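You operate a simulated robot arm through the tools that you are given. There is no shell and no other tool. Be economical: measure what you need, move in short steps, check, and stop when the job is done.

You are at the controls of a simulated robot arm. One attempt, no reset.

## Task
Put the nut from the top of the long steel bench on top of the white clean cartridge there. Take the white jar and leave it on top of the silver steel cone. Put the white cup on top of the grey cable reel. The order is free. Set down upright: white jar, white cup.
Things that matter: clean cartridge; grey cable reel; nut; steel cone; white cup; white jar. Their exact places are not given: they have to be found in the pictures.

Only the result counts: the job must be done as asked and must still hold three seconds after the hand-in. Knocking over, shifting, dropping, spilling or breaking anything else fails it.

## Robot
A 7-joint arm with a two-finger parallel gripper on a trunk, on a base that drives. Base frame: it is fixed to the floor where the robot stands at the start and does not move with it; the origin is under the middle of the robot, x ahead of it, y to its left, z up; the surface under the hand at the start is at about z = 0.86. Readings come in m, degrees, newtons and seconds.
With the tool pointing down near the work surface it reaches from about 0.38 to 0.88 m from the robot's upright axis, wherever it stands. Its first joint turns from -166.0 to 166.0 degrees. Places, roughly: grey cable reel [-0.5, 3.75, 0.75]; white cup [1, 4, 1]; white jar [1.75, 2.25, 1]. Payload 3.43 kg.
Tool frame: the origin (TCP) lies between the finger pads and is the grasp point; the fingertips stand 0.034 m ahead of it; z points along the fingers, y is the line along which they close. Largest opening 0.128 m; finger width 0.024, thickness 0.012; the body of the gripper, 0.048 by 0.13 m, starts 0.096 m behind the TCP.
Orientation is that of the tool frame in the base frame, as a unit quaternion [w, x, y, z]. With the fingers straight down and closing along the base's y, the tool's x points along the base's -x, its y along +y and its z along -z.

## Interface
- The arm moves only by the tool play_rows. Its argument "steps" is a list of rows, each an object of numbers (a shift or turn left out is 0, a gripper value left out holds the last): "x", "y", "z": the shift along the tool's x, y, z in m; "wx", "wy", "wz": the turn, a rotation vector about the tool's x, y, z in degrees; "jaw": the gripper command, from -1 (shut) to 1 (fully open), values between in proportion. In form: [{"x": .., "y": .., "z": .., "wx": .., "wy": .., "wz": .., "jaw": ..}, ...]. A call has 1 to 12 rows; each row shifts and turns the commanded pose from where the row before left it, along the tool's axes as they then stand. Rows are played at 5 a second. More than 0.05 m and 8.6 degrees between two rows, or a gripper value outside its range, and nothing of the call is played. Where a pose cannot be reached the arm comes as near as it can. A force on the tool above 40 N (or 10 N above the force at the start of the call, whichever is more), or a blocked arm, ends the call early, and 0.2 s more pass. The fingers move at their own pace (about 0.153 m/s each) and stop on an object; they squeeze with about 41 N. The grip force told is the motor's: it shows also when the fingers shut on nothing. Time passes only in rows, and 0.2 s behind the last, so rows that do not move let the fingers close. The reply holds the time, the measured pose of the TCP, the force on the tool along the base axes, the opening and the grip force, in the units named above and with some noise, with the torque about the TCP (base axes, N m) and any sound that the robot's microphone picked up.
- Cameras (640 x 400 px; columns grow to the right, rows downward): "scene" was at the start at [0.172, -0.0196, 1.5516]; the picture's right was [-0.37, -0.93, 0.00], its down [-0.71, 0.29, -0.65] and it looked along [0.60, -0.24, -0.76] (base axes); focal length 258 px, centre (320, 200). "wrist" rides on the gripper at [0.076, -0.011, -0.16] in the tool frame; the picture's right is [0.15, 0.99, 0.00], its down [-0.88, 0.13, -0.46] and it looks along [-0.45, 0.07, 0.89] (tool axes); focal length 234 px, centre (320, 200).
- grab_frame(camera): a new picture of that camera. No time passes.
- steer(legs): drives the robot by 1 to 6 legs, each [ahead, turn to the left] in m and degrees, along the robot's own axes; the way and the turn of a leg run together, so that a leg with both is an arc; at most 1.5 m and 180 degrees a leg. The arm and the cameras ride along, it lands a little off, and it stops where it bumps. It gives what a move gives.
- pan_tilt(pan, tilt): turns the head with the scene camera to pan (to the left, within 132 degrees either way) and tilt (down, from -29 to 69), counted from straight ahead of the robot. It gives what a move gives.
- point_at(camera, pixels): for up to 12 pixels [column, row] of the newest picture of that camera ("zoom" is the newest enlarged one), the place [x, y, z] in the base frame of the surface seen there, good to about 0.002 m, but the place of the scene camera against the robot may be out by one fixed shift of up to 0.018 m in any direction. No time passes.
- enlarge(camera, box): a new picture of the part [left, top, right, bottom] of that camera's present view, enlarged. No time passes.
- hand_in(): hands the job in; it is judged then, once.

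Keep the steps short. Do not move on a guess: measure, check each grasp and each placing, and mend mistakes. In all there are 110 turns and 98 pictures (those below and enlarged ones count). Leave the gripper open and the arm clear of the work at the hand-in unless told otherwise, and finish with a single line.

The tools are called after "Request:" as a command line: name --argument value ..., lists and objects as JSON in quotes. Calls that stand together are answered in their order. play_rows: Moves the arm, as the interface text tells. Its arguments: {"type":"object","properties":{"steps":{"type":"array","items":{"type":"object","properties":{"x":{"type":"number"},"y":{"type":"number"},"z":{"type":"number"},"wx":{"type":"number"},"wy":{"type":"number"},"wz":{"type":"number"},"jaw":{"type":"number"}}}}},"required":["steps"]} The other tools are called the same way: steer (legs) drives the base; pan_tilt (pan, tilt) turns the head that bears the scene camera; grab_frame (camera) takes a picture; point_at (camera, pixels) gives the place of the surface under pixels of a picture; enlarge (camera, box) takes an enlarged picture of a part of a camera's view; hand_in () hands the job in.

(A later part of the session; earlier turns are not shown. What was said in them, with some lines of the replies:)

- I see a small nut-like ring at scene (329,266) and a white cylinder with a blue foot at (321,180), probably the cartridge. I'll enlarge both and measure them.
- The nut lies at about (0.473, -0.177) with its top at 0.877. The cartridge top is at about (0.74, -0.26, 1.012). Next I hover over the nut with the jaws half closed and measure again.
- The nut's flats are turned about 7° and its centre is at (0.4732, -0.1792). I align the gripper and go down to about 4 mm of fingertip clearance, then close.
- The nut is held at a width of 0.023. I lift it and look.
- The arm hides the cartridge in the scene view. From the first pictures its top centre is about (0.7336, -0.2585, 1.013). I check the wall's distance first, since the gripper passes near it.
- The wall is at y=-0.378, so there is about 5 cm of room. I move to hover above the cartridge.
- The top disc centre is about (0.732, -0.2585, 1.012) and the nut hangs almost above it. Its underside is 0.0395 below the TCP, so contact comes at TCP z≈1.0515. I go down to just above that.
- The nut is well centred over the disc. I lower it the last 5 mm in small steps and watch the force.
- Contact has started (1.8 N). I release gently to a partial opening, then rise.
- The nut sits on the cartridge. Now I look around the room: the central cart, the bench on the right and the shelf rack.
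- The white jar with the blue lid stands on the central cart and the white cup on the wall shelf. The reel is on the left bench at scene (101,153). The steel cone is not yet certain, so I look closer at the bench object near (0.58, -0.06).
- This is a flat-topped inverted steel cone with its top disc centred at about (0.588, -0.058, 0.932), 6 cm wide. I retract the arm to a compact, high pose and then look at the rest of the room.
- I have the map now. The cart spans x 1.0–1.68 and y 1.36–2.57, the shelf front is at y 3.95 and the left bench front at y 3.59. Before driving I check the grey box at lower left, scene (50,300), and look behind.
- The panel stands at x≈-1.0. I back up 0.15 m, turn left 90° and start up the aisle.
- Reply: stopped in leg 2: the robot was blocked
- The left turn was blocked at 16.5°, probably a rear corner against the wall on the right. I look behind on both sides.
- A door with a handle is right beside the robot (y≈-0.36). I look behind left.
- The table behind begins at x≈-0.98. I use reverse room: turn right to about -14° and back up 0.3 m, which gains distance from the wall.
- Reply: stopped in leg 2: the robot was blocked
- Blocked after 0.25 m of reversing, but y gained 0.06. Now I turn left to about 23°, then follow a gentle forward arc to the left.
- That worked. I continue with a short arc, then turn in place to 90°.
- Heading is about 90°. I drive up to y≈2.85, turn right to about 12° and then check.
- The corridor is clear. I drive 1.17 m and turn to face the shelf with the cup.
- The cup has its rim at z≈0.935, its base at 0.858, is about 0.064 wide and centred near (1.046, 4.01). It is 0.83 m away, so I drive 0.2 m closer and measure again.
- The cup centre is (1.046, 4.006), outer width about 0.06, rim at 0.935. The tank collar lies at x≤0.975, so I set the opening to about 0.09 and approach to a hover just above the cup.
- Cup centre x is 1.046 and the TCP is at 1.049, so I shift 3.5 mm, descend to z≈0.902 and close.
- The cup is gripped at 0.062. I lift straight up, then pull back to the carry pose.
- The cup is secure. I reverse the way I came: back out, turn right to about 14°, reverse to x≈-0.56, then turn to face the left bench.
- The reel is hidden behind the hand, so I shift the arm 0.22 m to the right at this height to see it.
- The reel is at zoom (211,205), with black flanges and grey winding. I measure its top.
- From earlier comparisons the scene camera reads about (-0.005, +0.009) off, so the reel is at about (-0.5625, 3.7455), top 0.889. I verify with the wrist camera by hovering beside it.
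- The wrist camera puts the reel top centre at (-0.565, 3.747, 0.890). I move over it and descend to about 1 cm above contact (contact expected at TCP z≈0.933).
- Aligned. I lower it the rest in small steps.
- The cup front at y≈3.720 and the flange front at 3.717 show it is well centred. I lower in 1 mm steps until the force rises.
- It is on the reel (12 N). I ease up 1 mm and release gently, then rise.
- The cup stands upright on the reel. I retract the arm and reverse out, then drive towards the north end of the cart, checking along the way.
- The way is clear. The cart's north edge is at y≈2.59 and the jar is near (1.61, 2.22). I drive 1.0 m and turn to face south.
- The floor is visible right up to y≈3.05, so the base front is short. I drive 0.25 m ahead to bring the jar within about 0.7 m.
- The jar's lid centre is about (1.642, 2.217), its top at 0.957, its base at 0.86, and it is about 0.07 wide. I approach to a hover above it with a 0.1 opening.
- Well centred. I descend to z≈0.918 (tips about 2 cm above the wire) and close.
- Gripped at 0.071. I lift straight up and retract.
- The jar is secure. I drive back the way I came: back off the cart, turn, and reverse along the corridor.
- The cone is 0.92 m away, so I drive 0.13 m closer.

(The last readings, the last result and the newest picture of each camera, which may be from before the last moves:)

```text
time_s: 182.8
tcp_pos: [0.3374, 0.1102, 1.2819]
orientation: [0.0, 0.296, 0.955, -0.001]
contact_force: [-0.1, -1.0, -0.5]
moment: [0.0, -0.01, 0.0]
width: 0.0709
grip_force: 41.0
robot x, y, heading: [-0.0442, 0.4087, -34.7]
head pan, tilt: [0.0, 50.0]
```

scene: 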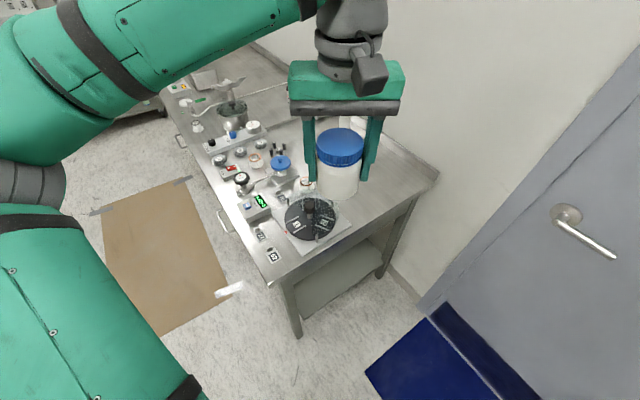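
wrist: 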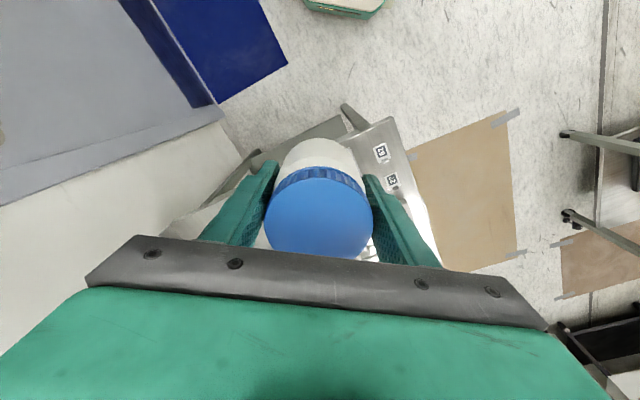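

Now I move the hand to a place beside the cone, TCP at about (0.524, -0.16, 1.2), so that the wrist camera can see it.

Request:
play_rows --steps '[{"x": -0.0384, "y": -0.0146, "z": 0.01}, {"x": -0.0384, "y": -0.0146, "z": 0.01}, {"x": -0.0384, "y": -0.0146, "z": 0.01}, {"x": -0.0384, "y": -0.0146, "z": 0.01}, {"x": -0.0384, "y": -0.0146, "z": 0.01}, {"x": -0.0384, "y": -0.0146, "z": 0.01}, {"x": -0.0384, "y": -0.0146, "z": 0.01}, {"x": -0.0384, "y": -0.0146, "z": 0.01}, {}, {}]'

Request:
grab_frame --camera "wrist"

```text
time_s: 184.9
tcp_pos: [0.5224, -0.159, 1.2035]
orientation: [0.001, 0.297, 0.955, -0.001]
contact_force: [0.5, -0.6, -1.5]
moment: [0.01, -0.02, 0.0]
width: 0.071
grip_force: 41.1
robot x, y, heading: [-0.04, 0.4077, -34.3]
head pan, tilt: [0.0, 50.0]
```

```text
27 pictures are left
```

wrist: 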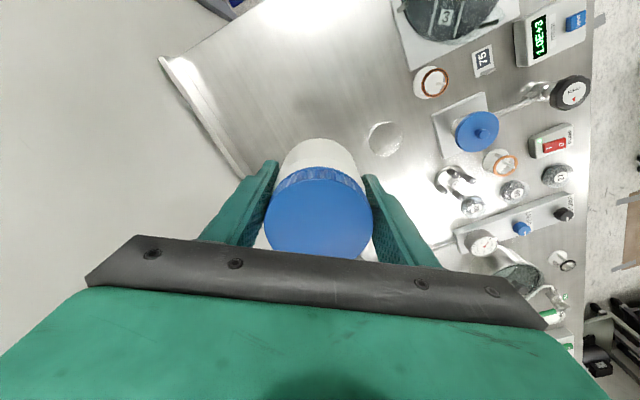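

Request:
enlarge --camera "wrist" --box '[355, 105, 425, 170]'

Request:
point_at --camera "zoom" --pixels '[[280, 200], [280, 130], [280, 270], [200, 200], [360, 200], [280, 80], [280, 320], [140, 200], [420, 200], [100, 340]]'

```text
6.15 times, centred on (390, 138) of wrist
```

zoom: 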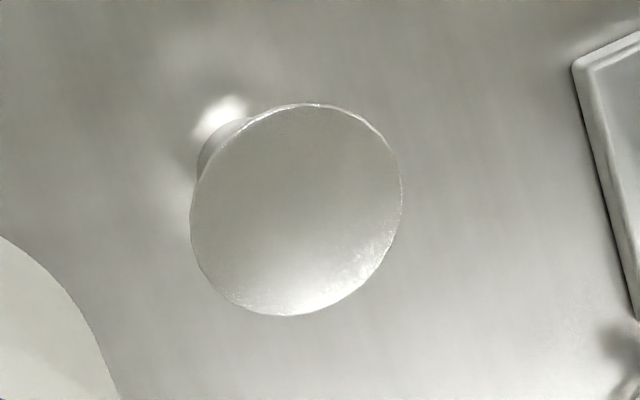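

```text
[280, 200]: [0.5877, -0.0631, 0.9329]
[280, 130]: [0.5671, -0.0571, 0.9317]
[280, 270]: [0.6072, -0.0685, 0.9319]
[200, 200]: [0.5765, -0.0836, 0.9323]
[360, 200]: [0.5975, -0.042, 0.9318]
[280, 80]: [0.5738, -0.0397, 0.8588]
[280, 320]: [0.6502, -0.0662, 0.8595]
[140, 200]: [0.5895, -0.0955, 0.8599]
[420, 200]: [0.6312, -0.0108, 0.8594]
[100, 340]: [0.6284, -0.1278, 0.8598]
```

The cone top centre is (0.5927, -0.0597, 0.932), diameter 0.061. I move over it and go down to about 1.3 cm above contact (contact at TCP z≈0.990).

Request:
play_rows --steps '[{"y": 0.0405, "x": -0.0006}, {"y": 0.0405, "x": -0.0006}, {"y": 0.0405, "x": -0.0006}, {}, {"z": 0.045}, {"z": 0.045}, {"z": 0.045}, {"z": 0.045}, {"z": 0.018}, {}, {}]'

Request:
grab_frame --camera "wrist"

Request:
grab_frame --camera "scene"

```text
time_s: 187.3
tcp_pos: [0.5939, -0.0631, 1.0037]
orientation: [0.0, 0.297, 0.955, -0.001]
contact_force: [-0.3, 0.2, -0.1]
moment: [0.02, 0.01, -0.06]
width: 0.071
grip_force: 41.4
robot x, y, heading: [-0.0427, 0.4083, -34.4]
head pan, tilt: [0.0, 50.0]
```

```text
25 pictures are left
```

wrist: 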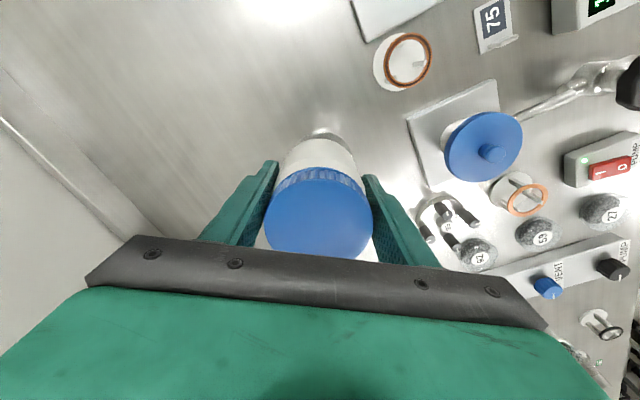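

```text
24 pictures are left
```

scene: 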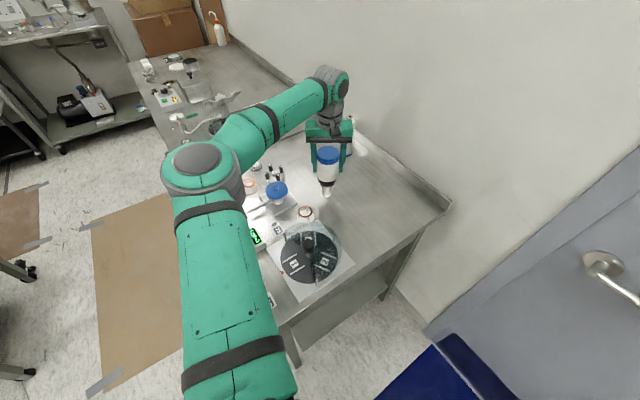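

Request:
enlarge --camera "wrist" --box '[265, 105, 375, 190]'

Request:
enlarge --camera "scene" --box '[295, 120, 365, 205]'

Request:
play_rows --steps '[{}]'

```text
4.71 times, centred on (320, 148) of wrist
```

zoom: 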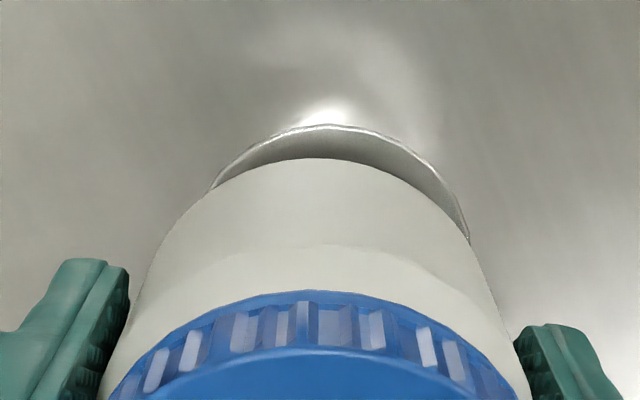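

```text
4.71 times, centred on (330, 162) of scene
```

zoom: 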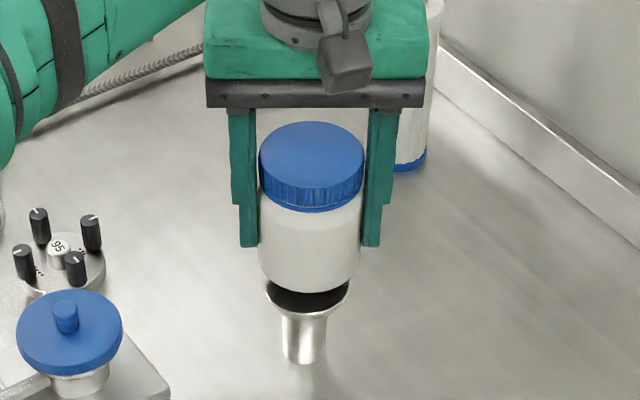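

```text
time_s: 187.8
tcp_pos: [0.5951, -0.0644, 1.005]
orientation: [0.0, 0.297, 0.955, -0.001]
contact_force: [0.1, 0.0, 0.3]
moment: [0.0, -0.01, 0.03]
width: 0.0707
grip_force: 41.0
robot x, y, heading: [-0.0457, 0.4083, -34.4]
head pan, tilt: [0.0, 50.0]
```

The jar is about 4 mm off the cone centre. I correct by x +0.0035 and y +0.0025 in the tool frame and check again.

Request:
play_rows --steps '[{"x": 0.0035, "y": 0.0025}, {"z": 0.007}, {}, {}]'

Request:
enlarge --camera "wrist" --box '[265, 105, 375, 190]'

Request:
point_at --camera "zoom" --pixels '[[320, 136], [320, 145], [320, 175], [250, 160], [400, 160], [215, 190], [460, 225], [320, 200], [225, 205], [425, 205]]'

```text
time_s: 188.8
tcp_pos: [0.5916, -0.0588, 0.9964]
orientation: [0.0, 0.297, 0.955, -0.001]
contact_force: [0.0, 0.6, -0.9]
moment: [0.02, 0.01, -0.01]
width: 0.0712
grip_force: 40.6
robot x, y, heading: [-0.0393, 0.4086, -34.4]
head pan, tilt: [0.0, 50.0]
```

```text
4.71 times, centred on (320, 148) of wrist
```

zoom: 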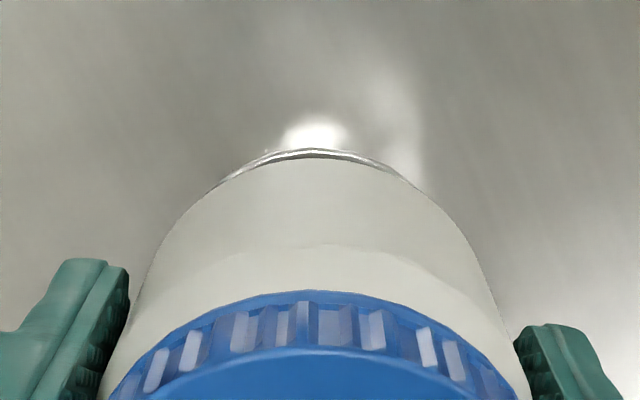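

```text
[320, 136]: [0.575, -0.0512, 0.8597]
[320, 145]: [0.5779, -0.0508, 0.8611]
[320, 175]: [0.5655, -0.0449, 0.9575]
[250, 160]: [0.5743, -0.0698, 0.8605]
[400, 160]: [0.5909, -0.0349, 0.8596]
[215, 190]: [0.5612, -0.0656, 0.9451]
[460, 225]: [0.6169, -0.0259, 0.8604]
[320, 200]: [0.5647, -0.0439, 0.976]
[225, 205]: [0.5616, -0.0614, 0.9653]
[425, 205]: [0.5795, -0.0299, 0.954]
```

A circle through the jar points gives its centre at about (0.592, -0.060), which matches the cone within 1 mm. I lower in small steps.

Request:
play_rows --steps '[{"z": 0.002}, {"z": 0.0015}, {"z": 0.001}, {}, {}]'

```text
time_s: 189.9
tcp_pos: [0.5934, -0.0582, 0.9926]
orientation: [0.0, 0.297, 0.955, 0.0]
contact_force: [0.2, -0.7, -0.5]
moment: [0.01, 0.0, 0.0]
width: 0.071
grip_force: 41.0
robot x, y, heading: [-0.0438, 0.4085, -34.5]
head pan, tilt: [0.0, 50.0]
```

Request:
play_rows --steps '[{"z": 0.001}, {}, {"z": 0.001}, {}]'

```text
time_s: 190.9
tcp_pos: [0.5933, -0.0584, 0.9891]
orientation: [0.0, 0.297, 0.955, -0.001]
contact_force: [-0.3, 0.2, -0.6]
moment: [-0.01, -0.03, 0.0]
width: 0.0709
grip_force: 40.9
robot x, y, heading: [-0.0429, 0.4057, -34.5]
head pan, tilt: [0.0, 50.0]
```

Request:
play_rows --steps '[{"z": 0.0007}, {}, {}]'

Request:
enlarge --camera "scene" --box '[310, 165, 350, 205]'

```text
time_s: 191.8
tcp_pos: [0.5931, -0.0582, 0.9896]
orientation: [0.001, 0.297, 0.955, 0.0]
contact_force: [0.7, 1.4, 6.8]
moment: [0.06, 0.02, -0.03]
width: 0.0709
grip_force: 40.9
robot x, y, heading: [-0.0418, 0.4038, -34.7]
head pan, tilt: [0.0, 50.0]
```

```text
10.00 times, centred on (330, 185) of scene
```

zoom: 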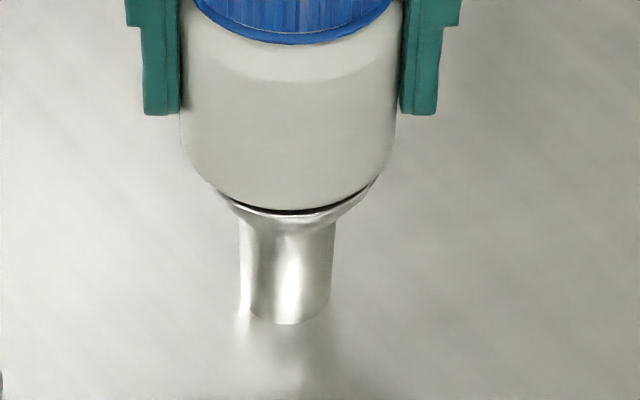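

Contact (6.8 N), and it is centred on the cone. I release slowly and rise straight up.

Request:
play_rows --steps '[{"z": -0.0004, "jaw": 0.14}, {"jaw": 0.2}, {"jaw": 0.3}, {"jaw": 0.5}, {}, {"z": -0.02}, {"z": -0.04}, {"z": -0.045}, {"z": -0.045}, {"z": -0.045}, {}]'

Request:
enlarge --camera "scene" --box '[290, 120, 370, 210]'

Request:
grab_frame --camera "wrist"

```text
time_s: 194.2
tcp_pos: [0.5939, -0.0582, 1.1845]
orientation: [0.0, 0.298, 0.954, -0.001]
contact_force: [-0.8, 0.1, -0.4]
moment: [0.02, 0.04, -0.02]
width: 0.0961
grip_force: 0.1
robot x, y, heading: [-0.0412, 0.4098, -34.4]
head pan, tilt: [0.0, 50.0]
```

```text
4.44 times, centred on (330, 165) of scene
```

zoom: 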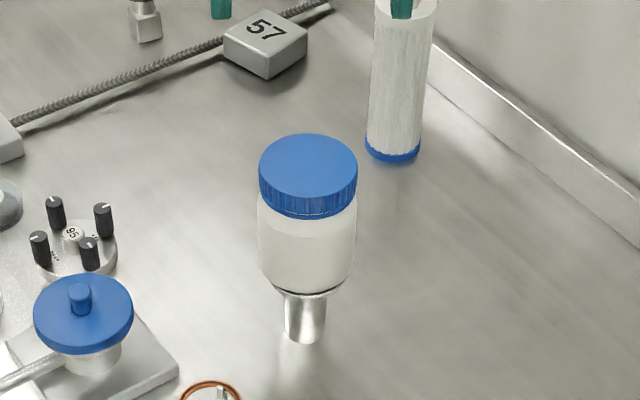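

```text
18 pictures are left
```

wrist: 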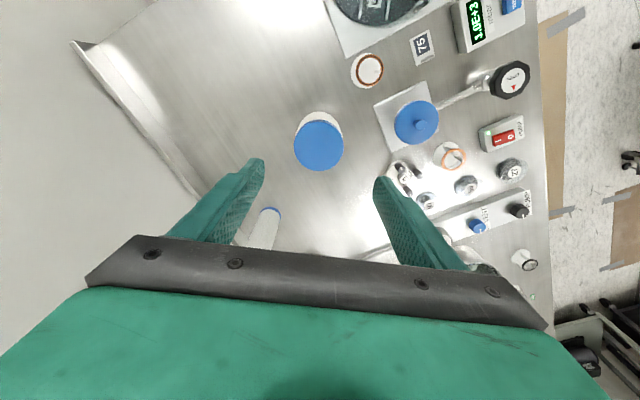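

The jar stands upright on the cone. I retract the arm upwards and back, then confirm the nut and the jar.

Request:
play_rows --steps '[{"z": -0.045, "jaw": 1}, {"z": -0.045}, {"x": 0.04}, {"x": 0.04}, {"x": 0.04}, {"x": 0.04}, {"x": 0.04}, {"x": 0.04}, {"x": 0.04}, {}]'

Request:
pan_tilt --pan 5 --tilt 40

Request:
grab_frame --camera "scene"

Request:
grab_frame --camera "wrist"

```text
time_s: 196.3
tcp_pos: [0.364, 0.0996, 1.2758]
orientation: [-0.001, 0.297, 0.955, 0.0]
contact_force: [0.4, 0.7, 0.1]
moment: [0.04, 0.05, 0.02]
width: 0.128
grip_force: 0.1
robot x, y, heading: [-0.0437, 0.4044, -34.4]
head pan, tilt: [0.0, 50.0]
```

```text
time_s: 197.1
tcp_pos: [0.3635, 0.0991, 1.2766]
orientation: [-0.001, 0.297, 0.955, -0.001]
contact_force: [0.0, 0.6, 0.5]
moment: [0.0, -0.02, 0.03]
width: 0.1281
grip_force: 0.0
robot x, y, heading: [-0.0407, 0.4046, -34.4]
head pan, tilt: [5.0, 40.0]
```

```text
17 pictures are left
```

scene: 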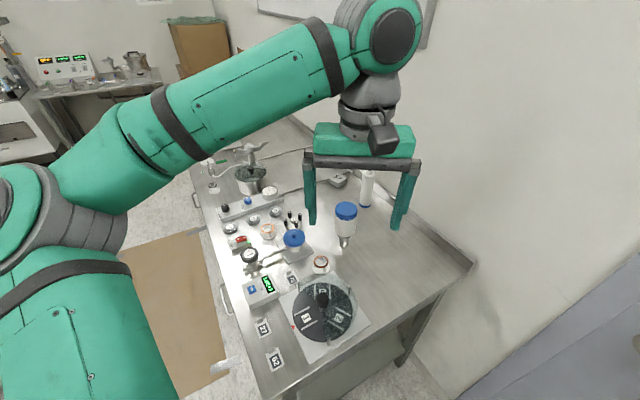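

```text
16 pictures are left
```

wrist: 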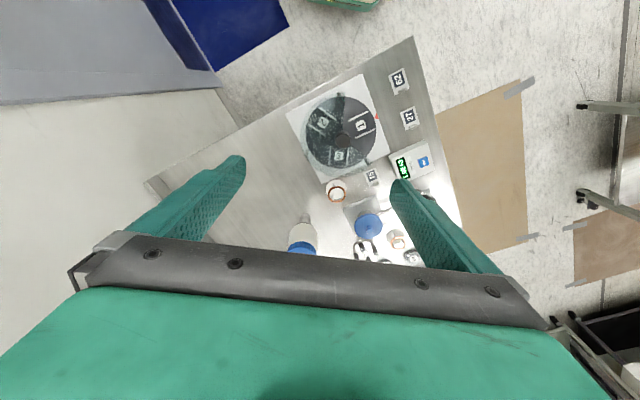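

Request:
enlarge --camera "scene" --box '[325, 150, 395, 260]'

Request:
steer --legs '[[-0.12, 0]]'

Request:
grab_frame --camera "scene"

```text
3.64 times, centred on (360, 205) of scene
```

zoom: 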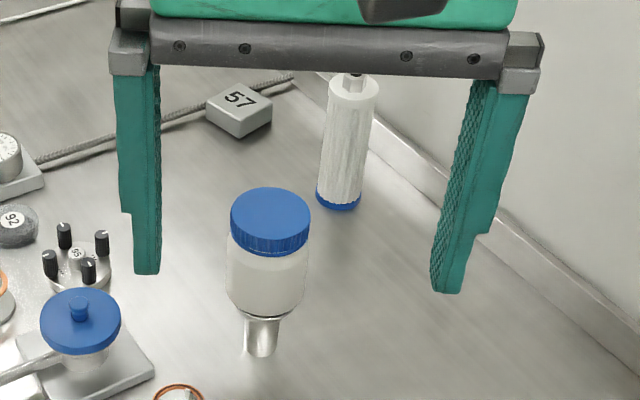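

```text
time_s: 198.3
tcp_pos: [0.2647, 0.1691, 1.275]
orientation: [-0.001, 0.297, 0.955, -0.001]
contact_force: [-0.4, 0.3, 0.3]
moment: [0.02, -0.01, -0.01]
width: 0.1281
grip_force: 0.0
robot x, y, heading: [-0.144, 0.4754, -34.5]
head pan, tilt: [5.0, 40.0]
```

```text
14 pictures are left
```

scene: 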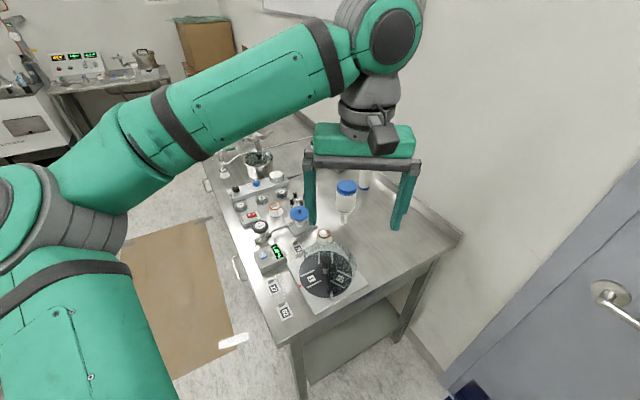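

The nut is still on the cartridge and the jar is on the cone. I take one last look at the cup on the reel from here.

Request:
pan_tilt --pan 128 --tilt 12

Request:
enlarge --camera "scene" --box '[220, 130, 420, 270]'

```text
time_s: 200.3
tcp_pos: [0.2634, 0.1688, 1.2776]
orientation: [-0.001, 0.296, 0.955, -0.001]
contact_force: [0.2, 0.9, 0.7]
moment: [-0.02, 0.02, 0.0]
width: 0.1278
grip_force: 0.0
robot x, y, heading: [-0.1397, 0.4778, -34.7]
head pan, tilt: [128.0, 12.0]
```

```text
2.86 times, centred on (320, 200) of scene
```

zoom: 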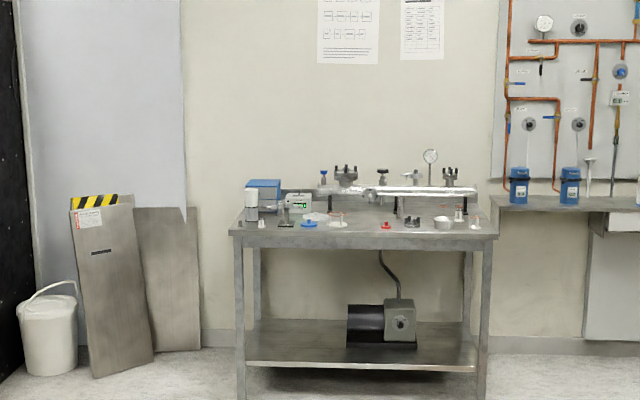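

The cup still stands on the reel. All three placings hold, the gripper is open and the arm is clear, so I hand in.

Request:
hand_in

```text
The job is handed in.
```

The nut is on the clean cartridge, the white jar stands upright on the steel cone, and the white cup stands upright on the grey cable reel; I saw all three in place just before handing in.
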